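You operate a simulated robot arm through the tools that you are given. There is no shell and no other tool.

Carry out the task below with a simulated robot arm. There is one attempt and no reset: what you move stays moved.

Task
Clamp the stop at about 25 cm and wind the tube against it.
Fine: tighten the stop knob and put the grey lever down before winding; put the lever up again last.

Only the result counts: the job must be done as asked and must still hold three seconds after the hand-in. Knocking over, shifting, dropping, spilling or breaking anything else fails it.

Robot
A 7-joint arm with a two-finger parallel gripper on a trunk, on a base that drives. Base frame: it is fixed to the floor where the robot stands at the start and does not move with it; the origin is under the middle of the robot, x ahead of it, y to its left, z up. Readings come in mm, degrees, newtons and seconds.
With the tool pointing down near the work surface it reaches from about 280 to 780 mm from the robot's upright axis, wherever it stands. Its first joint turns from -166.0 to 166.0 degrees. Places, roughly: grey dial [-2700, 1500, 900]; grey lever [-2400, 1400, 900]; handwheel [-2600, 1400, 900]; lamp button [-1900, 1500, 900]; stop knob [-2000, 1400, 1000]; wide blue stop [-2100, 1400, 900]. Payload 3.91 kg.
Tool frame: the origin (TCP) lies between the finger pads and is the grasp point; the fingertips stand 30 mm ahead of it; z points along the fingers, y is the line along which they close. Largest opening 110 mm; finger width 20, thickness 10; the body of the gripper, 48 by 112 mm, starts 55 mm behind the TCP.
Orientation is told as [roll, pitch, yaw] about the base's x, y, z axes, in that order, counted from this pose: with the fingers straight down and closing along the base's y, the tool's x points along the base's -x, its y along +y and its z along -z.

Tools
- The arm moves only by the tool apply_moves. Its argument "series" is a list of rows, each a list of 7 numbers: the shift along the tool's x, y, z in units of 40 mm (1.0 is 40 mm), then the turn, a rotation vector about the tool's x, y, z in units of 6 degrees (1.0 is 6 degrees), then the gripper command, from -1 (fully open) to 1 (shut), values between in proportion. In form: [[x, y, z, rx, ry, rz, jaw], ...]. A call has 1 to 20 rows; each row shifts and turns the commanded pose from where the row before left it, along the tool's axes as they then stand. A call with a number of a shift or a turn outside -1 to 1 is refused whole. Each row takes 0.2 s and may step no farther than 50 mm and 8.6 degrees from the row before; otherwise, or with a gripper value out of range, the whole call is refused. Where a pose cannot be reached the arm comes as near as it can. A force on the tool above 90 N (or 10 N above the force at the start of the call, whichever is more), or a blocked arm, ends the call early, and 0.2 s more pass. Each finger travels about 108 mm/s and halts on what it meets, pressing with about 22 N; the grip force reading is that of the motor and also rises with nothing between the fingers. The clock runs only during rows and for 0.2 s after the last one: add rows that do not move to give the fingers time. The reply holds the time, the measured pose of the TCP, the force on the tool along the base axes, the opening and the grip force, in the units named above and with some noise, with the torque about the TCP (base axes, N m) and any sound that the robot's microphone picked up, and new pictures: "views" is both (left out), scene, wrist or none.
- Cameras (640 x 400 px; columns grow to the right, rows downward): "scene" is now at [30.1, 159.2, 1524.1]; the picture's right is [0.01, -1.00, 0.00], its down [-0.53, -0.00, -0.85] and it looks along [0.85, 0.00, -0.53] (base axes); focal length 272 px, centre (320, 200). "wrist" rides on the gripper at [72, 17, -103] in the tool frame; the picture's right is [-0.23, 0.97, 0.00], its down [-0.76, -0.18, -0.62] and it looks along [-0.61, -0.14, 0.78] (tool axes); focal length 222 px, centre (320, 200). There is no depth. A picture from a camera that has moved, and an enlarged one, comes with that camera's place and axes in the base frame and with its lens.
- base_move(legs): drives the robot by 1 to 6 legs, each [ahead, left, turn to the left] in mm, mm and degrees, along the robot's own axes; the way and the turn of a leg run together, so that a leg with both is an arc; at most 1500 mm and 180 degrees a leg. The arm and the cameras ride along, it lands a little off, and it stops where it bumps. It gives what a move gives, and a new picture of the scene camera.
- aim_head(pan, tilt): turns the head with the scene camera to pan (to the left, within 155 degrees either way) and tilt (down, from -29 to 69), counted from straight ahead of the robot. It gives what a move gives, and a new picture of the scene camera.
- close_up(camera, box): a new picture of the part [left, top, right, bottom] of that camera's present view, enlarged. No time passes.
- finish_job(): hands the job in; it is judged then, once.

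Places have to be worked out from the pictures, the camera data and where the tool is seen. Open the gripper and draw the arm clear of the work before you hand the job in, unless the task says otherwise.

The tools are called after ">>>" as a command line: name --pt "numbers of a row" for each row, then --argument value for the rest, lists and objects as JSON in quotes. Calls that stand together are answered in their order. apply_moves: Moves the arm, as the interface text tells. Its arguments: {"type":"object","properties":{"series":{"type":"array","items":{"type":"array","items":{"type":"number"}}},"views":{"type":"string","enum":["both","scene","wrist","none"]}},"required":["series"]} The other tools are called the same way: base_move (legs) drives the base; aim_head (pan, tilt) turns the head that bears the scene camera; close_up (camera, box) takes an enlarged picture of a part of a camera's view; finish_job () hands the job in.

At the start:

```text
time: 0.0
position: [429.1, -54.4, 1114.6]
tool_rot: [0.0, 0.0, -0.2]
force: [0.9, 0.7, 0.0]
torque: [0.01, 0.01, -0.01]
gripper_width: 110.1
grasp_force: 0.0
robot x, y, heading: [-1.4, 2.3, 0.1]
head pan, tilt: [0.3, 31.7]
```

scene: 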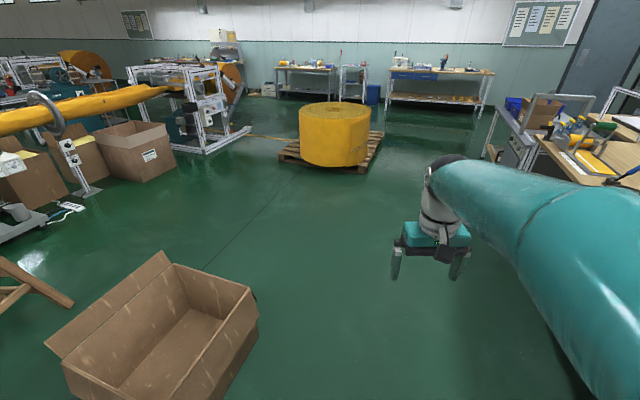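
wrist: 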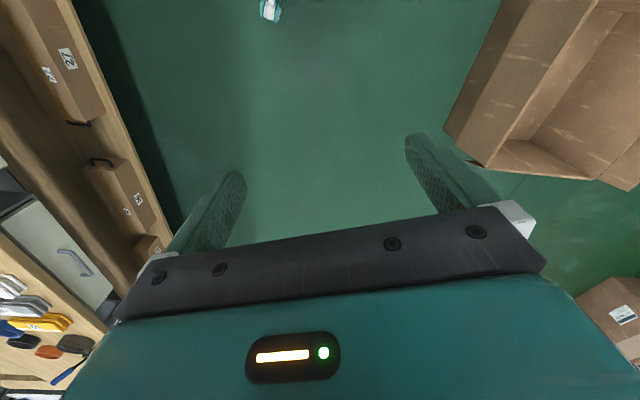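

The work lies behind and to the left of the robot, around [-2300, 1400, 900]. I first turn the head that way to see what stands between.

>>> aim_head --pan 148 --tilt 20

```text
time: 2.3
position: [428.2, -54.1, 1115.2]
tool_rot: [0.1, -0.1, -0.2]
force: [0.1, 0.2, 0.4]
torque: [0.0, 0.01, -0.01]
gripper_width: 109.8
grasp_force: 0.1
robot x, y, heading: [4.8, 2.0, -0.1]
head pan, tilt: [148.0, 20.0]
camera scene: at [-138.5, 208.0, 1542.8], right [0.53, 0.85, 0.0], down [0.29, -0.18, -0.94], along [-0.8, 0.5, -0.34], focal length 272 px, centre (320, 200)
```

scene: 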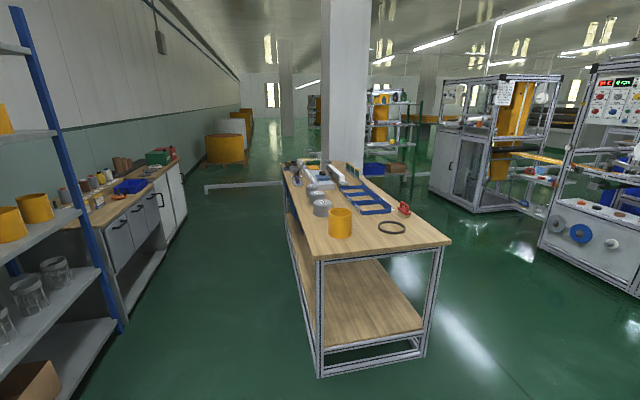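

The workbench straight ahead of this view holds the device; I enlarge it.

>>> close_up --camera "scene" --box '[260, 140, 460, 265]'

>>> close_up --camera "scene" --box '[275, 150, 375, 212]'

```text
3.20 times, centred on (360, 202) of scene
camera zoom: at [-138.5, 208.0, 1542.8], right [0.53, 0.85, 0.0], down [0.29, -0.18, -0.94], along [-0.8, 0.5, -0.34], focal length 871 px, centre (192, 192)
```

zoom: 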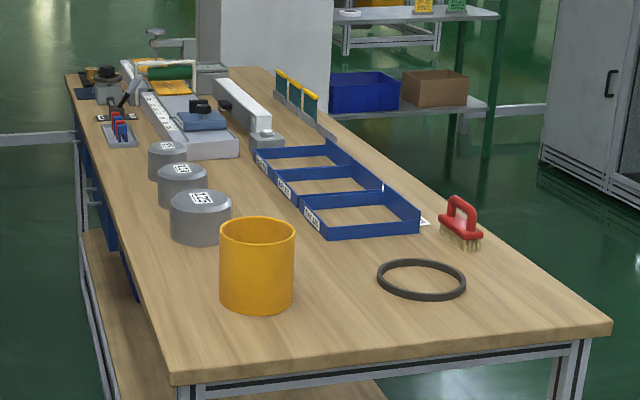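

```text
6.40 times, centred on (325, 181) of scene
camera zoom: at [-138.5, 208.0, 1542.8], right [0.53, 0.85, 0.0], down [0.29, -0.18, -0.94], along [-0.8, 0.5, -0.34], focal length 1742 px, centre (288, 322)
```

zoom: 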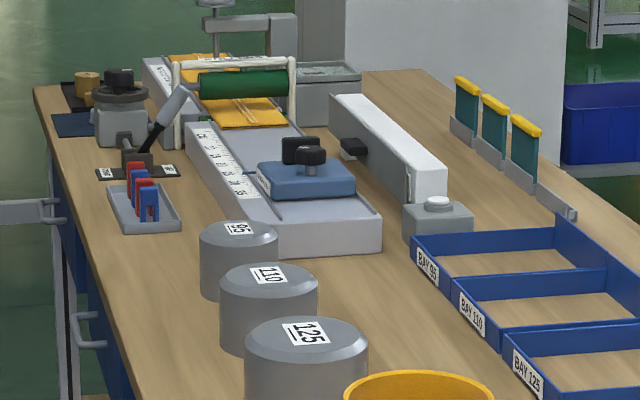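

The device (scale rail, blue stop with black knob, handwheel, grey lever, roller nip) sits at the far end of this bench, its lever side facing the aisle on the left. I turn the robot in place towards about 160° and look again before driving along the aisle.

>>> base_move --legs '[[0, 0, 160]]'

>>> aim_head --pan 0 --tilt 30

```text
time: 20.3
position: [-386.3, 191.9, 1115.3]
tool_rot: [0.0, 0.0, 160.7]
force: [0.0, 0.1, 0.0]
torque: [0.03, 0.0, 0.04]
gripper_width: 110.1
grasp_force: 0.0
robot x, y, heading: [0.5, -1.3, 161.1]
head pan, tilt: [148.0, 20.0]
camera scene: at [64.4, -238.0, 1542.8], right [-0.78, -0.63, 0.0], down [-0.21, 0.27, -0.94], along [0.59, -0.73, -0.34], focal length 272 px, centre (320, 200)
```

scene: 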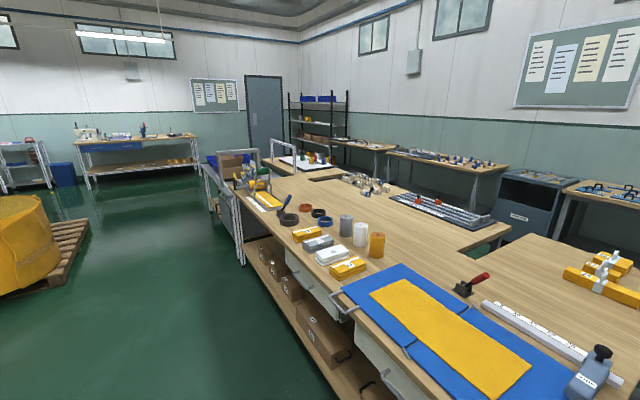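

```text
time: 22.6
position: [-386.5, 191.4, 1114.5]
tool_rot: [0.1, 0.0, 160.8]
force: [-0.1, 0.3, -0.3]
torque: [0.01, 0.03, -0.01]
gripper_width: 109.8
grasp_force: 0.0
robot x, y, heading: [0.5, 3.7, 160.8]
head pan, tilt: [0.0, 30.0]
camera scene: at [-79.6, -135.9, 1526.7], right [0.33, 0.95, 0.0], down [0.47, -0.16, -0.87], along [-0.82, 0.28, -0.5], focal length 272 px, centre (320, 200)
```

scene: 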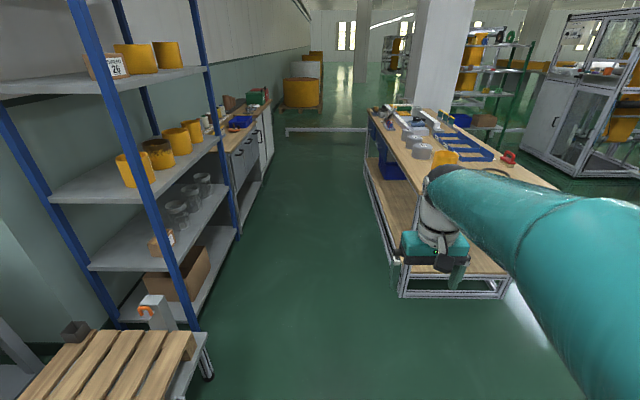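

The aisle between the rack on the left and the workbench on the right is about 1.2 m wide. I shift 200 mm left to centre in it and drive ahead.

>>> base_move --legs '[[0, 200, 0], [1300, 0, 0], [1150, 0, 0]]'

```text
time: 56.4
position: [-2759.9, 798.5, 1115.1]
tool_rot: [0.0, 0.0, 161.6]
force: [-0.2, 0.7, 0.2]
torque: [0.01, 0.03, -0.03]
gripper_width: 110.1
grasp_force: 0.0
robot x, y, heading: [-2369.6, 612.6, 161.7]
head pan, tilt: [0.0, 30.0]
camera scene: at [-2447.2, 475.2, 1526.7], right [0.31, 0.95, 0.0], down [0.47, -0.16, -0.87], along [-0.82, 0.27, -0.5], focal length 272 px, centre (320, 200)
```

scene: 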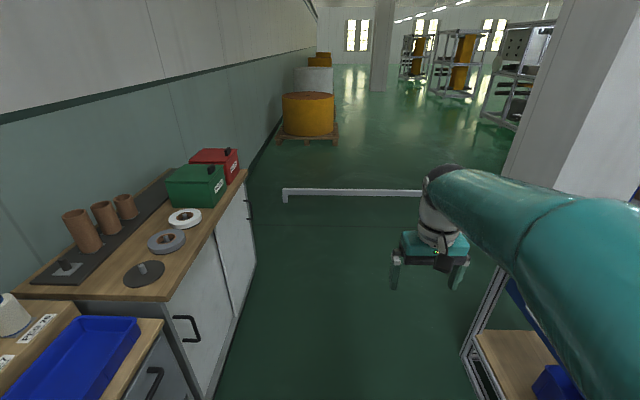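

The robot stands in the aisle beside the device. I turn right about 90° to face the bench and tilt the head down to see it.

>>> base_move --legs '[[0, 0, -91]]'

>>> aim_head --pan 0 --tilt 40

```text
time: 66.8
position: [-2184.8, 1001.8, 1116.1]
tool_rot: [0.0, 0.0, 71.8]
force: [0.7, -0.3, -0.5]
torque: [-0.01, 0.01, 0.02]
gripper_width: 109.8
grasp_force: 0.0
robot x, y, heading: [-2369.5, 611.7, 71.8]
head pan, tilt: [0.0, 30.0]
camera scene: at [-2508.8, 692.1, 1526.7], right [0.95, -0.31, 0.0], down [-0.16, -0.48, -0.87], along [0.27, 0.82, -0.5], focal length 272 px, centre (320, 200)
```

scene: 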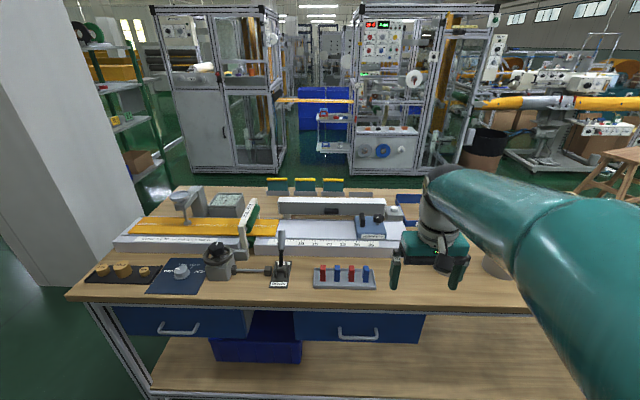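

```text
time: 67.5
position: [-2183.6, 1002.5, 1116.5]
tool_rot: [0.1, 0.0, 71.8]
force: [0.2, 0.0, -0.1]
torque: [0.0, 0.01, 0.0]
gripper_width: 110.0
grasp_force: 0.1
robot x, y, heading: [-2370.7, 610.0, 71.8]
head pan, tilt: [0.0, 40.0]
camera scene: at [-2510.5, 686.9, 1511.4], right [0.95, -0.31, 0.0], down [-0.2, -0.61, -0.77], along [0.24, 0.73, -0.64], focal length 272 px, centre (320, 200)
```

scene: 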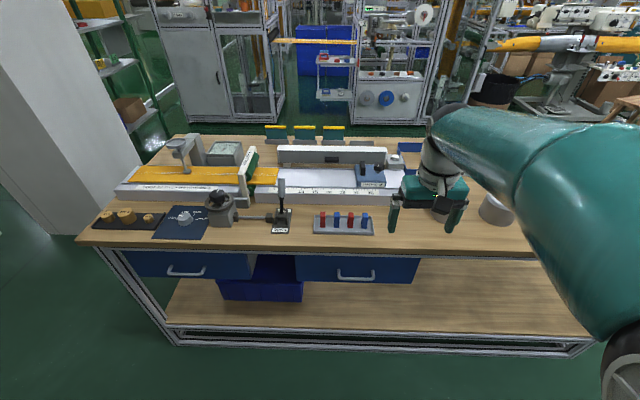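

>>> close_up --camera "scene" --box '[80, 120, 272, 240]'

>>> close_up --camera "scene" --box '[240, 130, 432, 250]'

```text
3.33 times, centred on (176, 180) of scene
camera zoom: at [-2510.5, 686.9, 1511.4], right [0.95, -0.31, 0.0], down [-0.2, -0.61, -0.77], along [0.24, 0.73, -0.64], focal length 907 px, centre (800, 267)
```

zoom: 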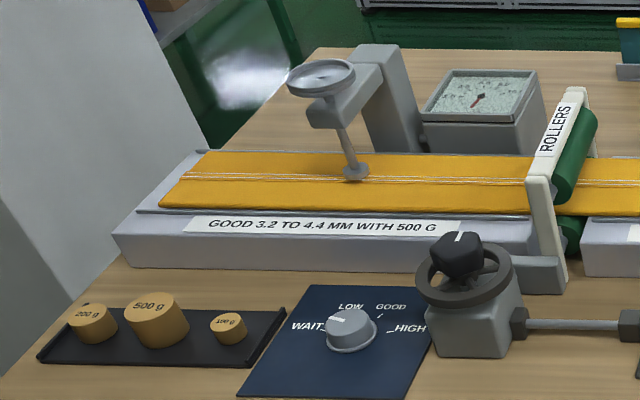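

```text
3.33 times, centred on (336, 190) of scene
camera zoom: at [-2510.5, 686.9, 1511.4], right [0.95, -0.31, 0.0], down [-0.2, -0.61, -0.77], along [0.24, 0.73, -0.64], focal length 907 px, centre (267, 233)
```

zoom: 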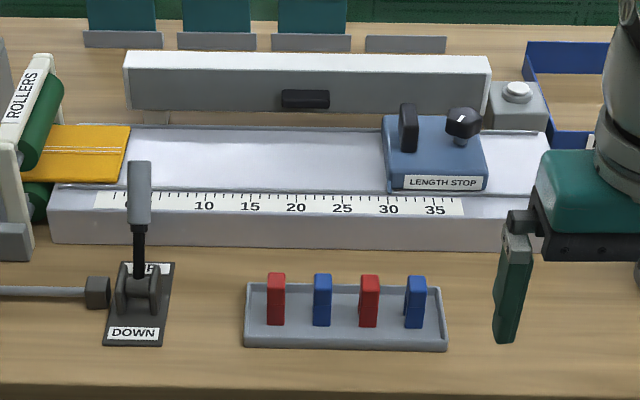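

The fixture is clear now: scale 5–37 on the rail front, blue LENGTH STOP (left face near 30) with a fin and a black knob, lever standing up (towards UP), handwheel left of it. I square up with the bench (about -3.4°) and come closer to about 380 mm from its edge.

>>> base_move --legs '[[0, 0, -3.4], [190, 60, 0]]'

>>> aim_head --pan 0 --tilt 50

```text
time: 71.2
position: [-2146.9, 1187.8, 1114.9]
tool_rot: [-0.1, -0.2, 68.1]
force: [0.1, 0.3, -1.0]
torque: [-0.01, 0.0, 0.0]
gripper_width: 109.9
grasp_force: 0.0
robot x, y, heading: [-2357.0, 814.7, 68.3]
head pan, tilt: [0.0, 40.0]
camera scene: at [-2491.3, 894.5, 1511.4], right [0.93, -0.37, 0.0], down [-0.24, -0.6, -0.77], along [0.28, 0.71, -0.64], focal length 272 px, centre (320, 200)
```

scene: 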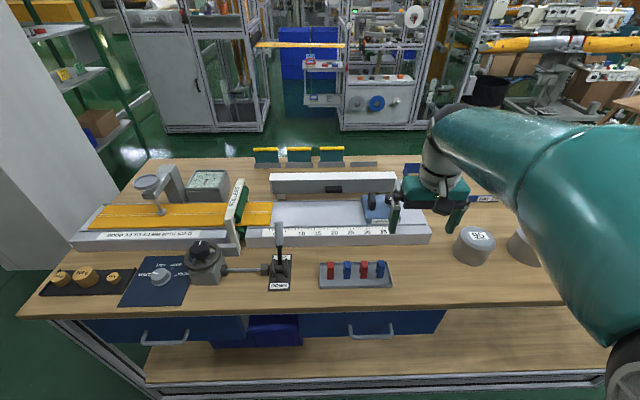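

```text
time: 72.0
position: [-2146.6, 1187.5, 1116.1]
tool_rot: [0.0, 0.1, 68.2]
force: [0.8, -1.0, 0.1]
torque: [0.01, -0.01, 0.01]
gripper_width: 110.1
grasp_force: 0.0
robot x, y, heading: [-2351.8, 818.1, 68.2]
head pan, tilt: [0.0, 50.0]
camera scene: at [-2493.8, 888.1, 1497.2], right [0.93, -0.37, 0.0], down [-0.28, -0.71, -0.64], along [0.24, 0.6, -0.77], focal length 272 px, centre (320, 200)
```

scene: 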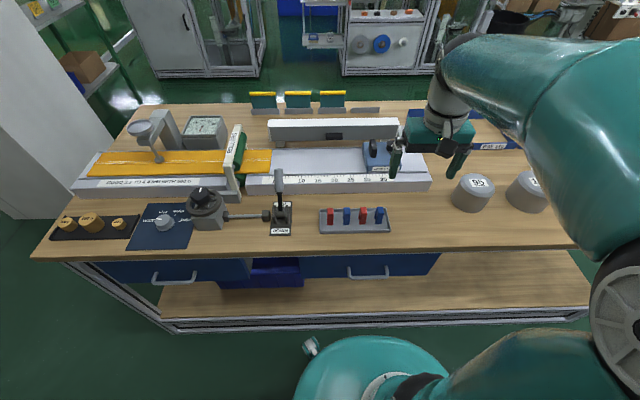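

Squared up. I enlarge the stop/scale, the lever and the handwheel.

>>> close_up --camera "scene" --box '[240, 110, 440, 235]'

>>> close_up --camera "scene" --box '[140, 130, 300, 240]'

>>> close_up --camera "wrist" --box '[0, 0, 640, 400]'

```text
3.20 times, centred on (340, 172) of scene
camera zoom: at [-2493.8, 888.1, 1497.2], right [0.93, -0.37, 0.0], down [-0.28, -0.71, -0.64], along [0.24, 0.6, -0.77], focal length 871 px, centre (256, 288)
```

zoom: 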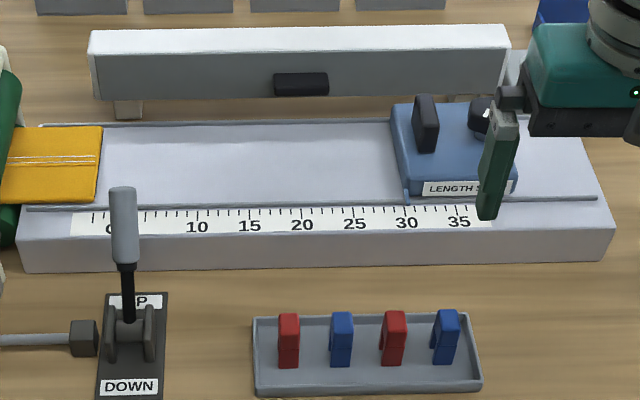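

```text
3.64 times, centred on (220, 185) of scene
camera zoom: at [-2493.8, 888.1, 1497.2], right [0.93, -0.37, 0.0], down [-0.28, -0.71, -0.64], along [0.24, 0.6, -0.77], focal length 990 px, centre (684, 254)
```

zoom: 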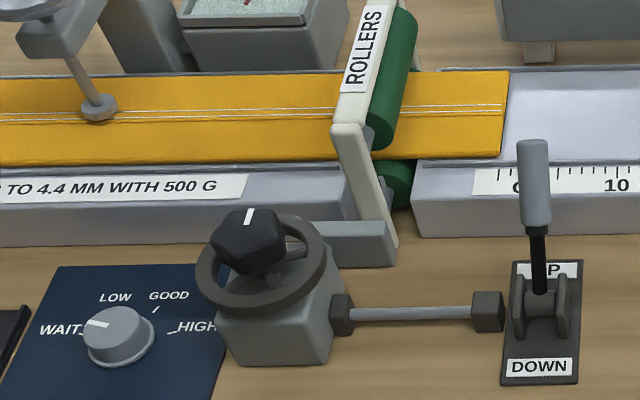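

```text
1.00 times, centred on (320, 200) of wrist (not enlarged: the box is as wide or as high as the picture)
camera zoom: at [-2188.9, 1126.7, 1219.9], right [-0.82, 0.57, 0.0], down [0.45, 0.64, 0.62], along [0.36, 0.51, -0.78], focal length 222 px, centre (320, 200)
```

zoom: 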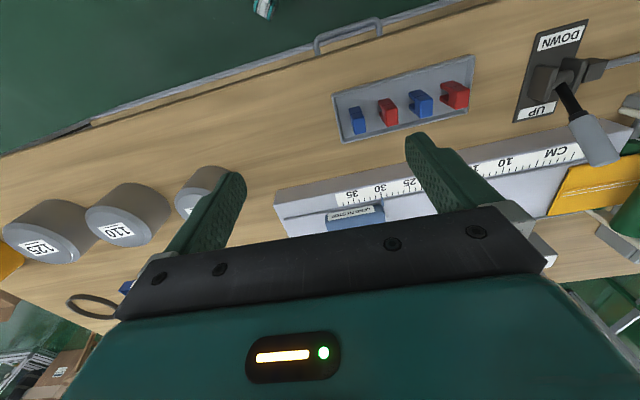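

The stop's pointer reads 30 and must go 50 mm left to 25; the bench top triangulates to z≈850 and the lever tip to about z 975. I move the hand forward above the fixture to get a good wrist view of the stop and its knob.

>>> apply_moves --pt "-1 0.4 0 0 0 0 -1" --pt "-1 0.4 0 0 0 0 -1" --pt "-1 0.4 0 0 0 0 -1" --pt "-1 0.4 0 0 0 0 -1" --pt "-1 0.4 0 0 0 0 -1" --views "both"

```text
time: 73.2
position: [-2147.8, 1405.0, 1116.9]
tool_rot: [-0.1, 0.1, 68.1]
force: [0.8, -0.6, -0.2]
torque: [0.0, -0.01, -0.03]
gripper_width: 110.1
grasp_force: 0.0
robot x, y, heading: [-2359.6, 811.2, 68.4]
head pan, tilt: [0.0, 50.0]
camera scene: at [-2493.6, 887.0, 1497.2], right [0.93, -0.37, 0.0], down [-0.28, -0.71, -0.64], along [0.24, 0.6, -0.77], focal length 272 px, centre (320, 200)
camera wrist: at [-2189.9, 1344.0, 1221.3], right [-0.82, 0.57, 0.0], down [0.45, 0.64, 0.62], along [0.36, 0.51, -0.78], focal length 222 px, centre (320, 200)
```

scene: 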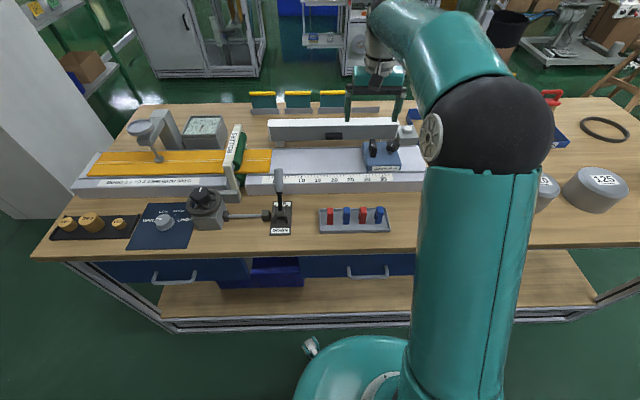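
wrist: 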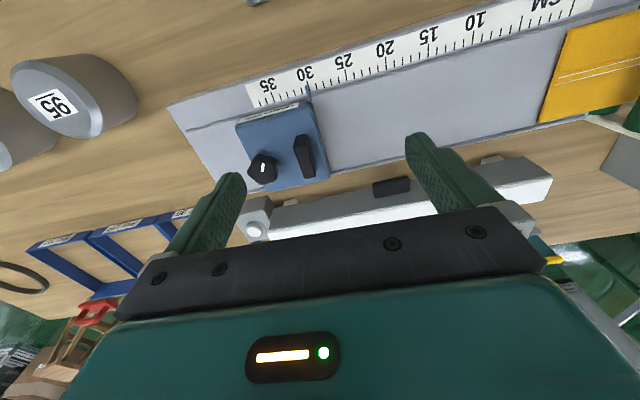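

Both cameras now see the stop well; I enlarge it in each.

>>> close_up --camera "wrist" --box '[200, 40, 456, 200]'

>>> close_up --camera "scene" --box '[330, 110, 426, 200]'

```text
2.50 times, centred on (328, 120) of wrist
camera zoom: at [-2189.9, 1344.0, 1221.3], right [-0.82, 0.57, 0.0], down [0.45, 0.64, 0.62], along [0.36, 0.51, -0.78], focal length 555 px, centre (300, 400)
```

zoom: 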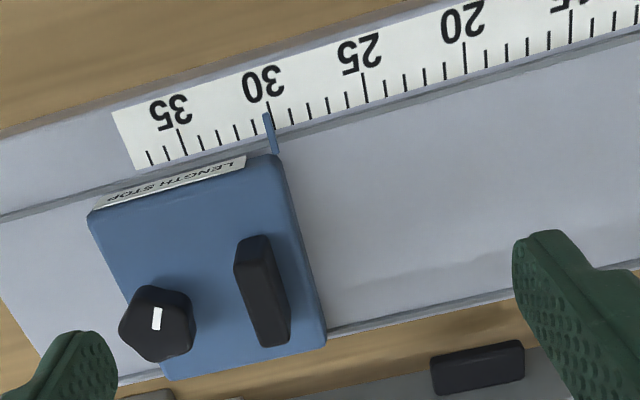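

```text
4.44 times, centred on (378, 155) of scene
camera zoom: at [-2493.6, 887.0, 1497.2], right [0.93, -0.37, 0.0], down [-0.28, -0.71, -0.64], along [0.24, 0.6, -0.77], focal length 1210 px, centre (62, 400)
```

zoom: 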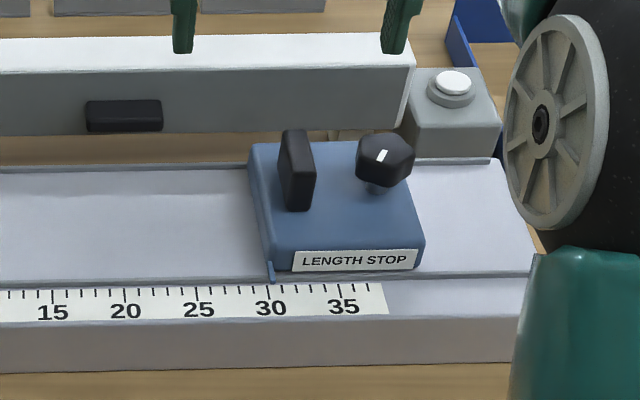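

Triangulating: knob top centre about 69 mm right / 686 mm ahead of the robot axis at z≈956, fin about 60 mm to its left, pointer at 30 reading. I place the half-open fingers above the knob, fingertips still at z≈975, and check.

>>> apply_moves --pt "-0.52 -0.81 0 0 0 0 -0.2" --pt "-0.52 -0.81 0 0 0 0 -0.2" --pt "-0.52 -0.81 0 0 0 0 -0.2" --pt "0 0 0.9 0 0 0 -0.2" --pt "0 0 0.9 0 0 0 -0.2" --pt "0 0 0.9 0 0 0 -0.2" --pt "0 0 0 0 0 0 -0.2" --views "both"

```text
time: 74.8
position: [-2033.3, 1425.2, 1007.6]
tool_rot: [0.1, 0.0, 68.2]
force: [0.3, 1.1, 0.4]
torque: [0.01, 0.02, 0.0]
gripper_width: 66.1
grasp_force: 0.0
robot x, y, heading: [-2355.6, 809.9, 68.3]
head pan, tilt: [0.0, 50.0]
camera scene: at [-2493.5, 888.6, 1497.2], right [0.93, -0.37, 0.0], down [-0.28, -0.71, -0.64], along [0.24, 0.6, -0.77], focal length 272 px, centre (320, 200)
camera wrist: at [-2075.5, 1363.7, 1112.4], right [-0.82, 0.57, 0.0], down [0.45, 0.64, 0.62], along [0.36, 0.51, -0.78], focal length 222 px, centre (320, 200)
```

scene: 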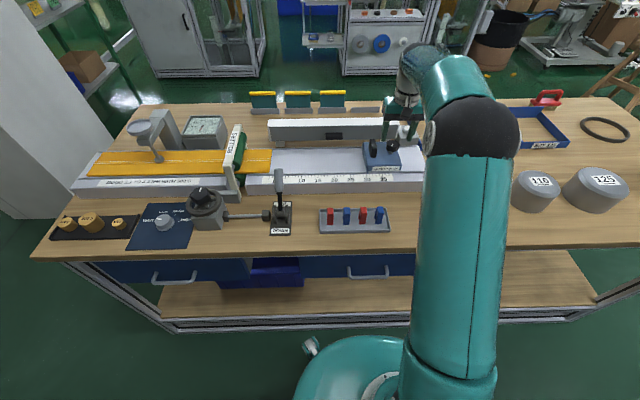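
wrist: 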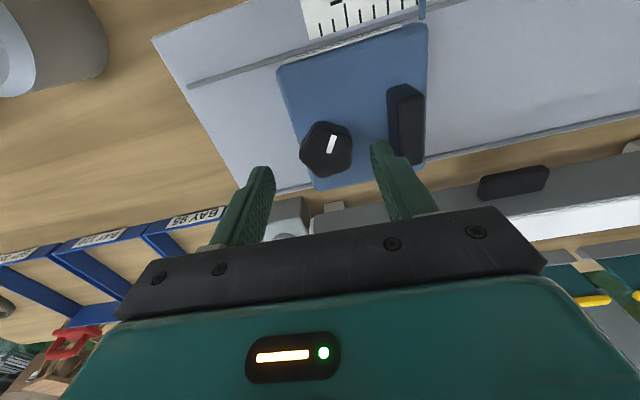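

The knob shows a few mm left of the finger centre line. I enlarge the wrist view before descending.

>>> close_up --camera "wrist" --box '[220, 60, 460, 210]'

>>> close_up --camera "scene" --box '[340, 80, 440, 190]'

```text
2.67 times, centred on (340, 135) of wrist
camera zoom: at [-2075.5, 1363.7, 1112.4], right [-0.82, 0.57, 0.0], down [0.45, 0.64, 0.62], along [0.36, 0.51, -0.78], focal length 592 px, centre (267, 373)
```

zoom: 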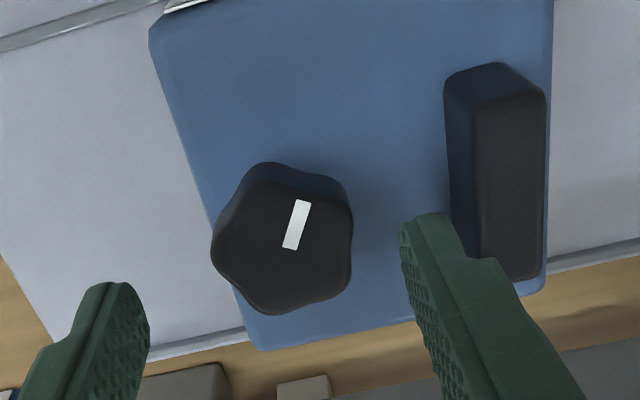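

```text
3.64 times, centred on (390, 135) of scene
camera zoom: at [-2493.5, 888.6, 1497.2], right [0.93, -0.37, 0.0], down [-0.28, -0.71, -0.64], along [0.24, 0.6, -0.77], focal length 990 px, centre (66, 436)
```

zoom: 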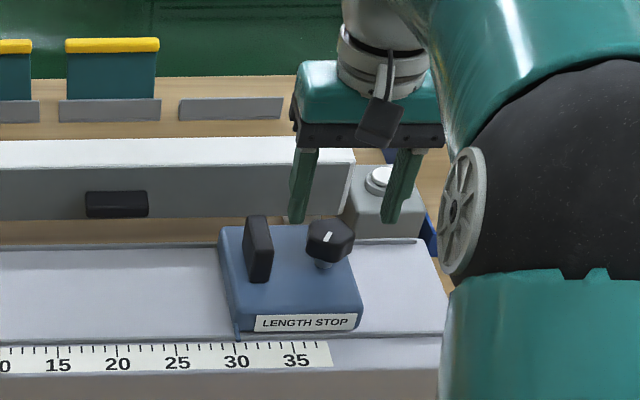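

Clearance to the fin is about 10 mm with a slightly narrower opening. I shift 4 mm left, descend so the pads straddle the knob (TCP z≈964), and look before gripping.

>>> apply_moves --pt "0 0.1 0 0 0 0 -0.06" --pt "0 0 0.5 0 0 0 -0.06" --pt "0 0 0.59 0 0 0 -0.06" --pt "0 0 0 0 0 0 -0.06" --views "both"

>>> close_up --camera "wrist" --box '[220, 80, 460, 230]'

>>> close_up --camera "scene" --box '[340, 80, 440, 190]'

```text
time: 75.8
position: [-2036.9, 1427.7, 964.6]
tool_rot: [0.0, 0.1, 68.2]
force: [0.6, 0.3, -0.6]
torque: [0.01, 0.01, 0.02]
gripper_width: 58.4
grasp_force: 0.1
robot x, y, heading: [-2352.6, 813.6, 68.5]
head pan, tilt: [0.0, 50.0]
camera scene: at [-2493.6, 888.3, 1497.2], right [0.93, -0.37, 0.0], down [-0.28, -0.71, -0.64], along [0.24, 0.6, -0.77], focal length 272 px, centre (320, 200)
camera wrist: at [-2079.3, 1366.3, 1068.7], right [-0.82, 0.57, 0.0], down [0.45, 0.64, 0.62], along [0.36, 0.51, -0.78], focal length 222 px, centre (320, 200)
```

scene: 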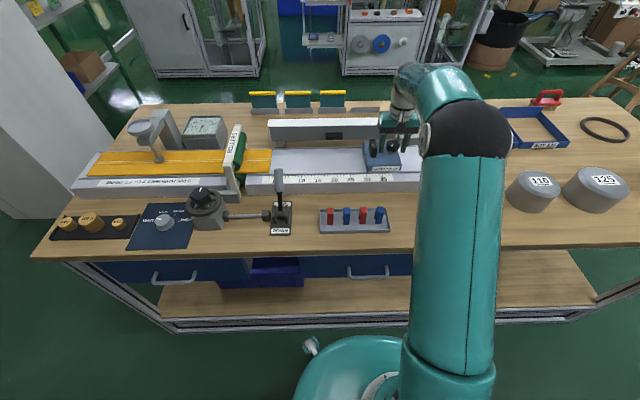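
wrist: 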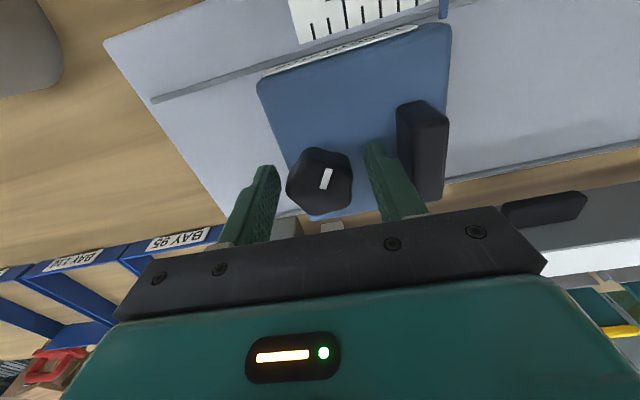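

```text
2.67 times, centred on (340, 155) of wrist
camera zoom: at [-2079.3, 1366.3, 1068.7], right [-0.82, 0.57, 0.0], down [0.45, 0.64, 0.62], along [0.36, 0.51, -0.78], focal length 592 px, centre (267, 320)
```

zoom: 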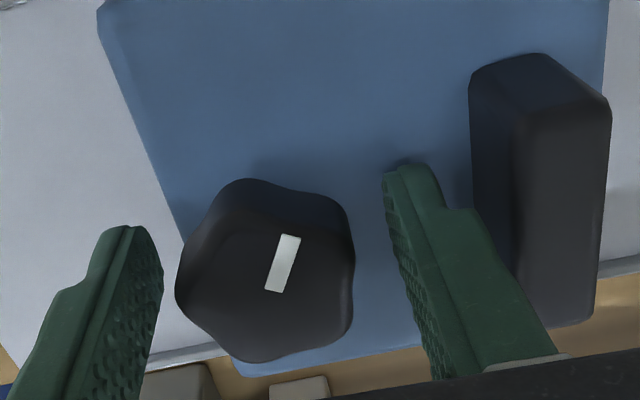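

```text
3.64 times, centred on (390, 135) of scene
camera zoom: at [-2493.6, 888.3, 1497.2], right [0.93, -0.37, 0.0], down [-0.28, -0.71, -0.64], along [0.24, 0.6, -0.77], focal length 990 px, centre (66, 436)
```

zoom: 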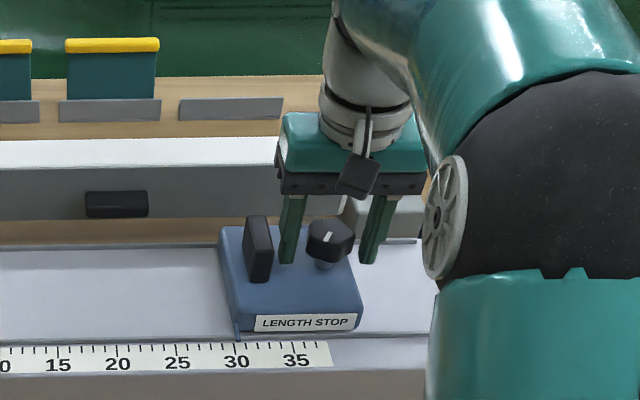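

The fingers straddle the knob well centred. I close on it.

>>> apply_moves --pt "0 0 0 0 0 0 0.4" --pt "0 0 0 0 0 0 1" --pt "0 0 0 0 0 0 1" --pt "0 0 0 0 0 0 1" --views "both"

>>> close_up --camera "wrist" --box '[220, 80, 460, 230]'

>>> close_up --camera "scene" --box '[300, 100, 428, 190]'

```text
time: 76.8
position: [-2037.0, 1427.1, 966.1]
tool_rot: [-0.1, 0.0, 68.2]
force: [-3.2, -3.4, -0.9]
torque: [0.87, -0.3, 0.01]
gripper_width: 39.5
grasp_force: 45.0
robot x, y, heading: [-2356.2, 812.8, 68.3]
head pan, tilt: [0.0, 50.0]
camera scene: at [-2493.8, 887.9, 1497.2], right [0.93, -0.37, 0.0], down [-0.28, -0.71, -0.64], along [0.24, 0.6, -0.77], focal length 272 px, centre (320, 200)
camera wrist: at [-2079.5, 1365.9, 1069.0], right [-0.82, 0.57, 0.0], down [0.45, 0.64, 0.62], along [0.36, 0.51, -0.78], focal length 222 px, centre (320, 200)
```

scene: 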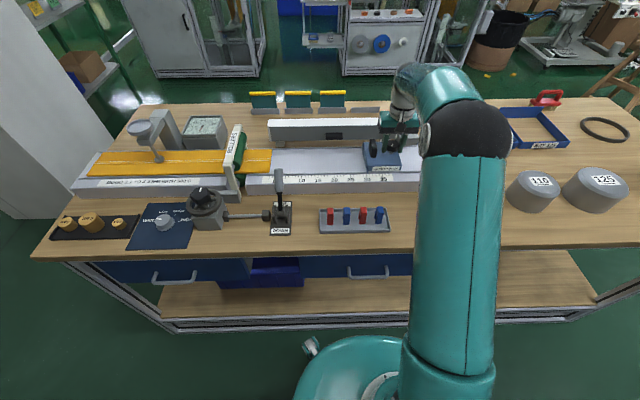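
wrist: 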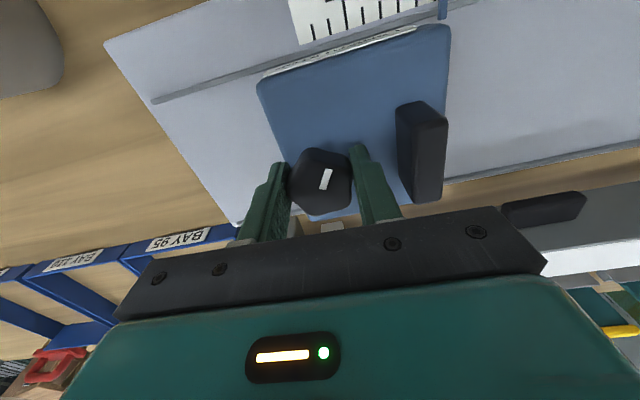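

```text
2.67 times, centred on (340, 155) of wrist
camera zoom: at [-2079.5, 1365.9, 1069.0], right [-0.82, 0.57, 0.0], down [0.45, 0.64, 0.62], along [0.36, 0.51, -0.78], focal length 592 px, centre (267, 320)
```

zoom: 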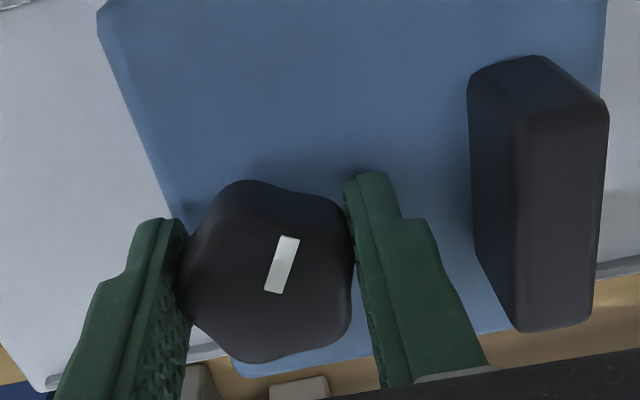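

```text
4.44 times, centred on (364, 145) of scene
camera zoom: at [-2493.8, 887.9, 1497.2], right [0.93, -0.37, 0.0], down [-0.28, -0.71, -0.64], along [0.24, 0.6, -0.77], focal length 1210 px, centre (124, 444)
```

zoom: 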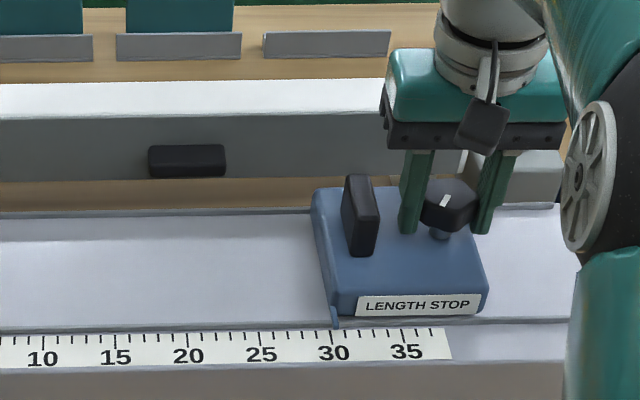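

The knob is gripped (39.5 mm). I slide the stop left gently by 15 mm first and watch force and pointer.

>>> apply_moves --pt "0 0.125 0 0 0 0 1" --pt "0 0.125 0 0 0 0 1" --pt "0 0.125 0 0 0 0 1" --pt "0 0 0 0 0 0 1" --views "none"

>>> close_up --camera "scene" --box '[300, 100, 428, 190]'

```text
time: 77.8
position: [-2052.2, 1432.5, 964.8]
tool_rot: [0.0, 0.1, 68.3]
force: [-6.7, -15.0, -0.6]
torque: [0.28, -0.38, 0.01]
gripper_width: 39.5
grasp_force: 45.1
robot x, y, heading: [-2356.4, 814.6, 68.3]
head pan, tilt: [0.0, 50.0]
```

```text
4.44 times, centred on (364, 145) of scene
camera zoom: at [-2494.0, 887.7, 1497.2], right [0.93, -0.37, 0.0], down [-0.28, -0.71, -0.64], along [0.24, 0.6, -0.77], focal length 1210 px, centre (124, 444)
```

zoom: 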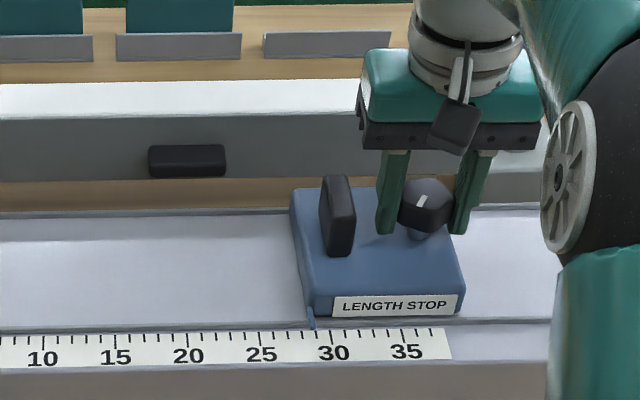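

The stop slides freely with the hand (pointer ≈28.6), with a small sideways load building towards the robot, so the rail runs slightly nearer as it goes left. I continue left with a small correction towards the robot.

>>> apply_moves --pt "0.015 0.125 0 0 0 0 1" --pt "0.015 0.125 0 0 0 0 1" --pt "0.01 0.125 0 0 0 0 1" --pt "0 0 0 0 0 0 1" --views "none"

```text
time: 78.8
position: [-2067.3, 1438.2, 964.8]
tool_rot: [0.0, -0.1, 68.3]
force: [-0.6, 2.7, -4.3]
torque: [-0.79, 0.13, -0.01]
gripper_width: 39.3
grasp_force: 45.4
robot x, y, heading: [-2355.4, 811.8, 68.7]
head pan, tilt: [0.0, 50.0]
```

Forces relaxed. I move another 15 mm and check the pointer.

>>> apply_moves --pt "0.005 0.125 0 0 0 0 1" --pt "0.01 0.125 0 0 0 0 1" --pt "0.005 0.125 0 0 0 0 1" --pt "0 0 0 0 0 0 1" --views "none"

>>> close_up --camera "scene" --box '[320, 140, 384, 190]'

>>> close_up --camera "wrist" --box '[280, 0, 520, 150]'

```text
time: 79.8
position: [-2081.0, 1441.6, 963.9]
tool_rot: [0.1, -0.2, 68.3]
force: [4.3, 13.8, -2.8]
torque: [-0.35, -0.08, -0.06]
gripper_width: 39.2
grasp_force: 45.4
robot x, y, heading: [-2353.0, 813.8, 68.4]
head pan, tilt: [0.0, 50.0]
```

```text
8.00 times, centred on (352, 165) of scene
camera zoom: at [-2493.7, 888.4, 1497.2], right [0.93, -0.37, 0.0], down [-0.28, -0.71, -0.64], along [0.24, 0.6, -0.77], focal length 2177 px, centre (64, 480)
```

zoom: 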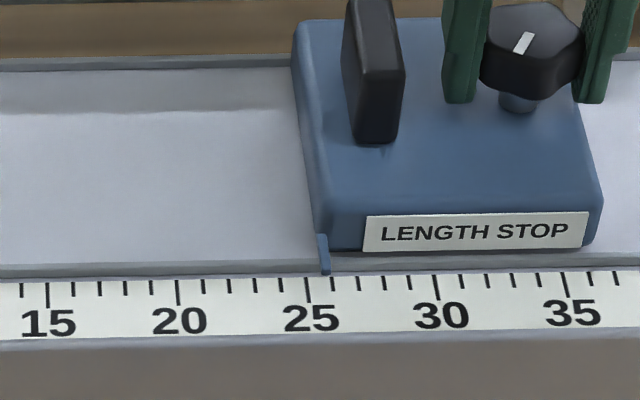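

```text
2.67 times, centred on (400, 75) of wrist
camera zoom: at [-2122.2, 1381.2, 1068.8], right [-0.82, 0.57, 0.0], down [0.45, 0.64, 0.63], along [0.36, 0.51, -0.78], focal length 592 px, centre (107, 533)
```

zoom: 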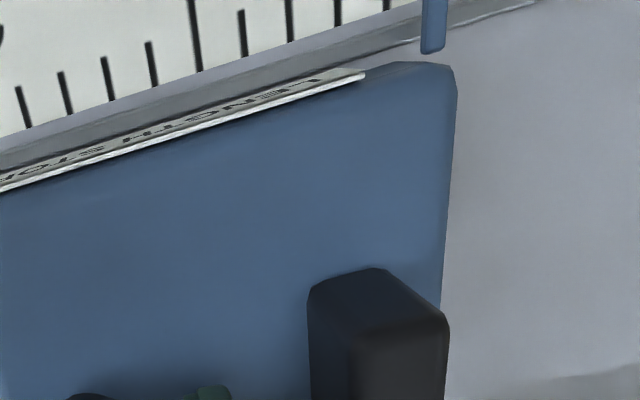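

The pointer reads about 25.6. I move about 5 mm more to the left.

>>> apply_moves --pt "-0.01 0.065 0 0 0 0 1" --pt "-0.01 0.065 0 0 0 0 1" --pt "0 0 0 0 0 0 1" --views "none"

>>> close_up --camera "scene" --box '[320, 140, 384, 190]'

```text
time: 80.5
position: [-2084.1, 1443.0, 965.7]
tool_rot: [0.0, -0.1, 68.3]
force: [4.2, 8.0, 4.5]
torque: [1.08, -0.53, -0.01]
gripper_width: 39.3
grasp_force: 45.0
robot x, y, heading: [-2354.4, 811.9, 68.3]
head pan, tilt: [0.0, 50.0]
```

```text
8.00 times, centred on (352, 165) of scene
camera zoom: at [-2493.8, 888.0, 1497.2], right [0.93, -0.37, 0.0], down [-0.28, -0.71, -0.64], along [0.24, 0.6, -0.77], focal length 2177 px, centre (64, 480)
```

zoom: 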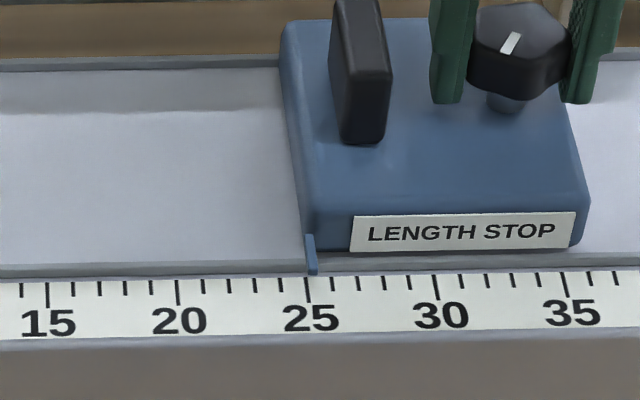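

The pointer now sits at 25 (about 25.1). I tighten the knob by turning clockwise (about tool +z), 30° first, watching torque.

>>> apply_moves --pt "0 0 0 0 0 1 1" --pt "0 0 0 0 0 1 1" --pt "0 0 0 0 0 1 1" --pt "0 0 0 0 0 1 1" --pt "0 0 0 0 0 1 1" --pt "0 0 0 0 0 0 1" --views "wrist"

>>> close_up --camera "scene" --box '[320, 110, 400, 190]'

```text
time: 82.0
position: [-2084.3, 1444.1, 964.3]
tool_rot: [0.0, -0.1, 38.2]
force: [7.4, 16.9, 10.6]
torque: [-0.63, 0.69, -0.04]
gripper_width: 39.1
grasp_force: 44.7
robot x, y, heading: [-2357.4, 814.6, 68.6]
head pan, tilt: [0.0, 50.0]
camera wrist: at [-2151.5, 1412.7, 1068.9], right [-0.42, 0.91, 0.0], down [0.71, 0.33, 0.62], along [0.56, 0.27, -0.78], focal length 222 px, centre (320, 200)
```

wrist: 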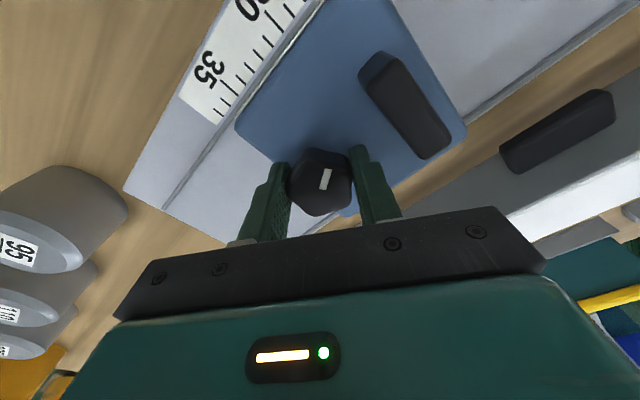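

```text
5.00 times, centred on (360, 150) of scene
camera zoom: at [-2493.6, 888.3, 1497.2], right [0.93, -0.37, 0.0], down [-0.28, -0.71, -0.64], along [0.24, 0.6, -0.77], focal length 1361 px, centre (120, 450)
```

zoom: 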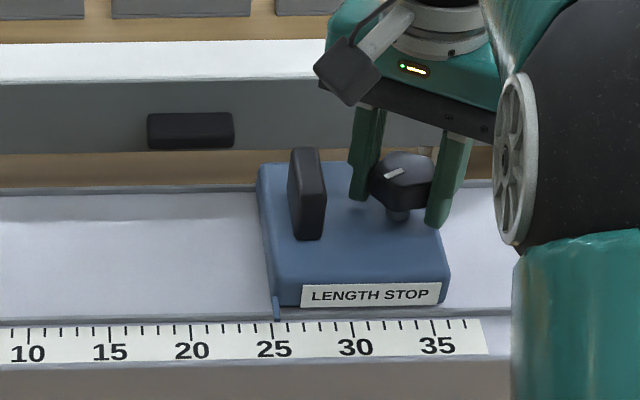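

The knob turns with the hand with little resistance; pointer still at 25. I keep turning clockwise another 60°, easing the sideways load slightly.

>>> apply_moves --pt "-0.02 0.012 0 0 0 1 1" --pt "0 0 0 0 0 1 1" --pt "0 0 0 0 0 1 1" --pt "0 0 0 0 0 1 1" --pt "0 0 0 0 0 1 1" --pt "0 0 0 0 0 1 1" --pt "0 0 0 0 0 1 1" --pt "0 0 0 0 0 1 1" --pt "0 0 0 0 0 1 1" --pt "0 0 0 0 0 1 1" --pt "0 0 0 0 0 0 1" --views "wrist"

>>> close_up --camera "scene" --box '[320, 110, 400, 190]'

```text
time: 84.3
position: [-2083.2, 1446.7, 965.1]
tool_rot: [0.1, 0.0, -21.8]
force: [12.0, 35.5, 6.9]
torque: [-0.74, -0.83, 0.05]
gripper_width: 39.5
grasp_force: 45.2
robot x, y, heading: [-2356.2, 814.5, 68.5]
head pan, tilt: [0.0, 50.0]
camera wrist: at [-2144.3, 1488.2, 1068.9], right [0.57, 0.82, 0.0], down [0.64, -0.45, 0.62], along [0.51, -0.35, -0.78], focal length 222 px, centre (320, 200)
```

wrist: 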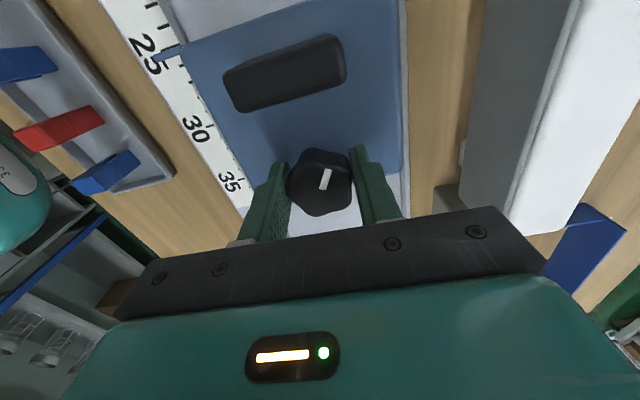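

```text
5.00 times, centred on (360, 150) of scene
camera zoom: at [-2493.6, 888.7, 1497.2], right [0.93, -0.37, 0.0], down [-0.28, -0.71, -0.64], along [0.24, 0.6, -0.77], focal length 1361 px, centre (120, 450)
```

zoom: 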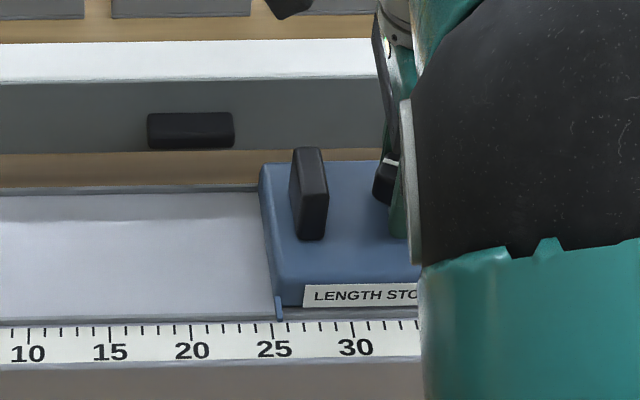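

The hand is being pulled forward by about 37 N since the knob sits ~3.5 mm ahead of the commanded centre; I ease forward by that much and keep turning clockwise.

>>> apply_moves --pt "0 0.085 0 0 0 0 1" --pt "0 0 0 0 0 1 1" --pt "0 0 0 0 0 1 1" --pt "0 0 0 0 0 1 1" --pt "0 0 0 0 0 1 1" --pt "0 0 0 0 0 1 1" --pt "0 0 0 0 0 0 1" --views "wrist"

>>> close_up --camera "scene" --box '[320, 110, 400, 190]'

```text
time: 86.0
position: [-2082.9, 1446.1, 964.5]
tool_rot: [0.0, -0.2, -51.9]
force: [-6.1, -19.2, 21.8]
torque: [-0.08, 0.18, -0.14]
gripper_width: 39.3
grasp_force: 45.3
robot x, y, heading: [-2354.9, 815.0, 68.3]
head pan, tilt: [0.0, 50.0]
camera wrist: at [-2113.7, 1514.2, 1068.7], right [0.91, 0.42, 0.0], down [0.33, -0.71, 0.62], along [0.26, -0.57, -0.78], focal length 222 px, centre (320, 200)
```

wrist: 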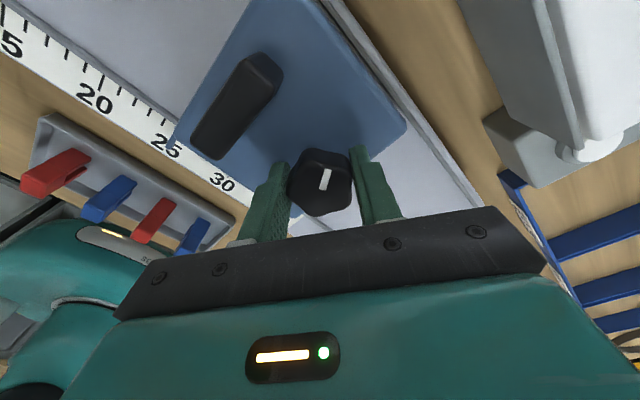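

```text
5.00 times, centred on (360, 150) of scene
camera zoom: at [-2494.1, 887.1, 1497.2], right [0.93, -0.37, 0.0], down [-0.28, -0.71, -0.64], along [0.24, 0.6, -0.77], focal length 1361 px, centre (120, 450)
```

zoom: 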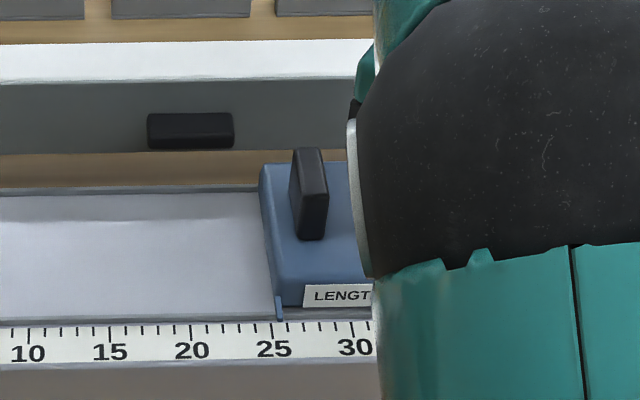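

The knob still follows without a stop at 120°. I go on turning clockwise another 42°.

>>> apply_moves --pt "0 0 0 0 0 1 1" --pt "0 0 0 0 0 1 1" --pt "0 0 0 0 0 1 1" --pt "0 0 0 0 0 1 1" --pt "0 0 0 0 0 1 1" --pt "0 0 0 0 0 1 1" --pt "0 0 0 0 0 1 1" --pt "0 0 0 0 0 0 1" --views "wrist"

```text
time: 87.8
position: [-2079.9, 1449.0, 964.5]
tool_rot: [0.2, 0.3, -94.0]
force: [25.7, 19.2, -1.8]
torque: [0.79, -0.23, 0.28]
gripper_width: 39.8
grasp_force: 44.7
robot x, y, heading: [-2356.1, 811.0, 68.6]
head pan, tilt: [0.0, 50.0]
camera wrist: at [-2059.5, 1519.8, 1068.8], right [0.96, -0.29, 0.0], down [-0.23, -0.75, 0.62], along [-0.18, -0.59, -0.79], focal length 222 px, centre (320, 200)
```

wrist: 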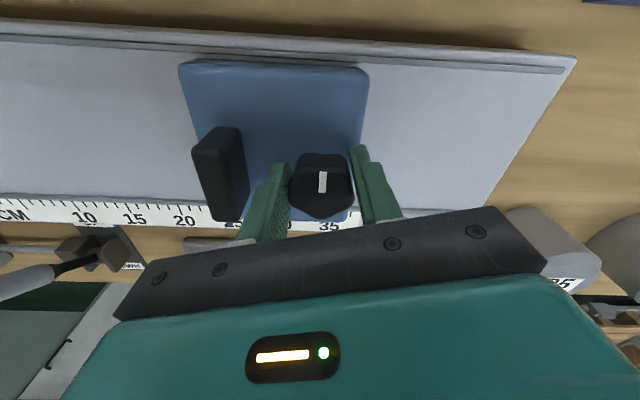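

The index no longer follows the hand exactly, so the knob seems to have come up tight. I enlarge to check.

>>> close_up --camera "wrist" --box '[160, 40, 480, 240]'

>>> close_up --camera "scene" --box '[320, 110, 400, 190]'

```text
2.00 times, centred on (320, 140) of wrist
camera zoom: at [-2059.5, 1519.8, 1068.8], right [0.96, -0.29, 0.0], down [-0.23, -0.75, 0.62], along [-0.18, -0.59, -0.79], focal length 444 px, centre (320, 320)
```

zoom: 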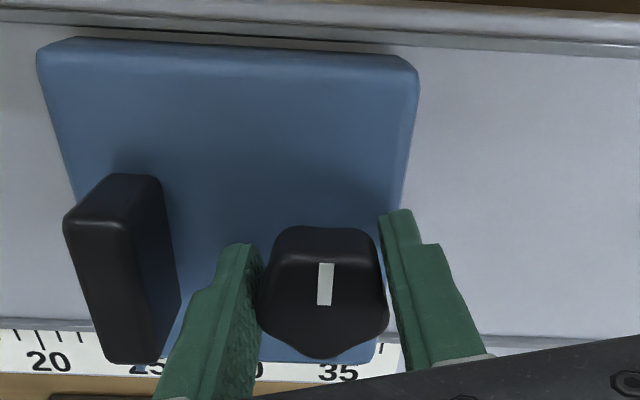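

```text
5.00 times, centred on (360, 150) of scene
camera zoom: at [-2493.0, 889.0, 1497.2], right [0.93, -0.37, 0.0], down [-0.28, -0.71, -0.64], along [0.24, 0.6, -0.77], focal length 1361 px, centre (120, 450)
```

zoom: 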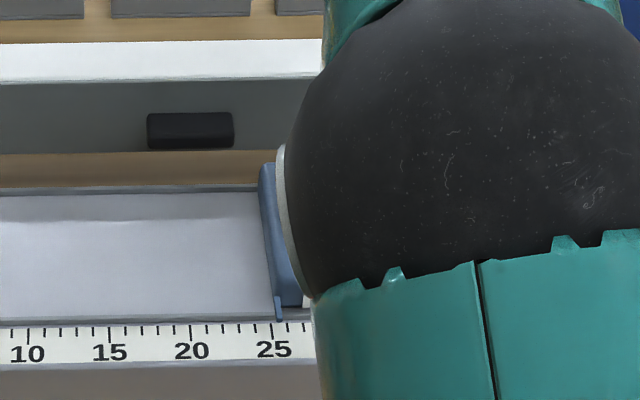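

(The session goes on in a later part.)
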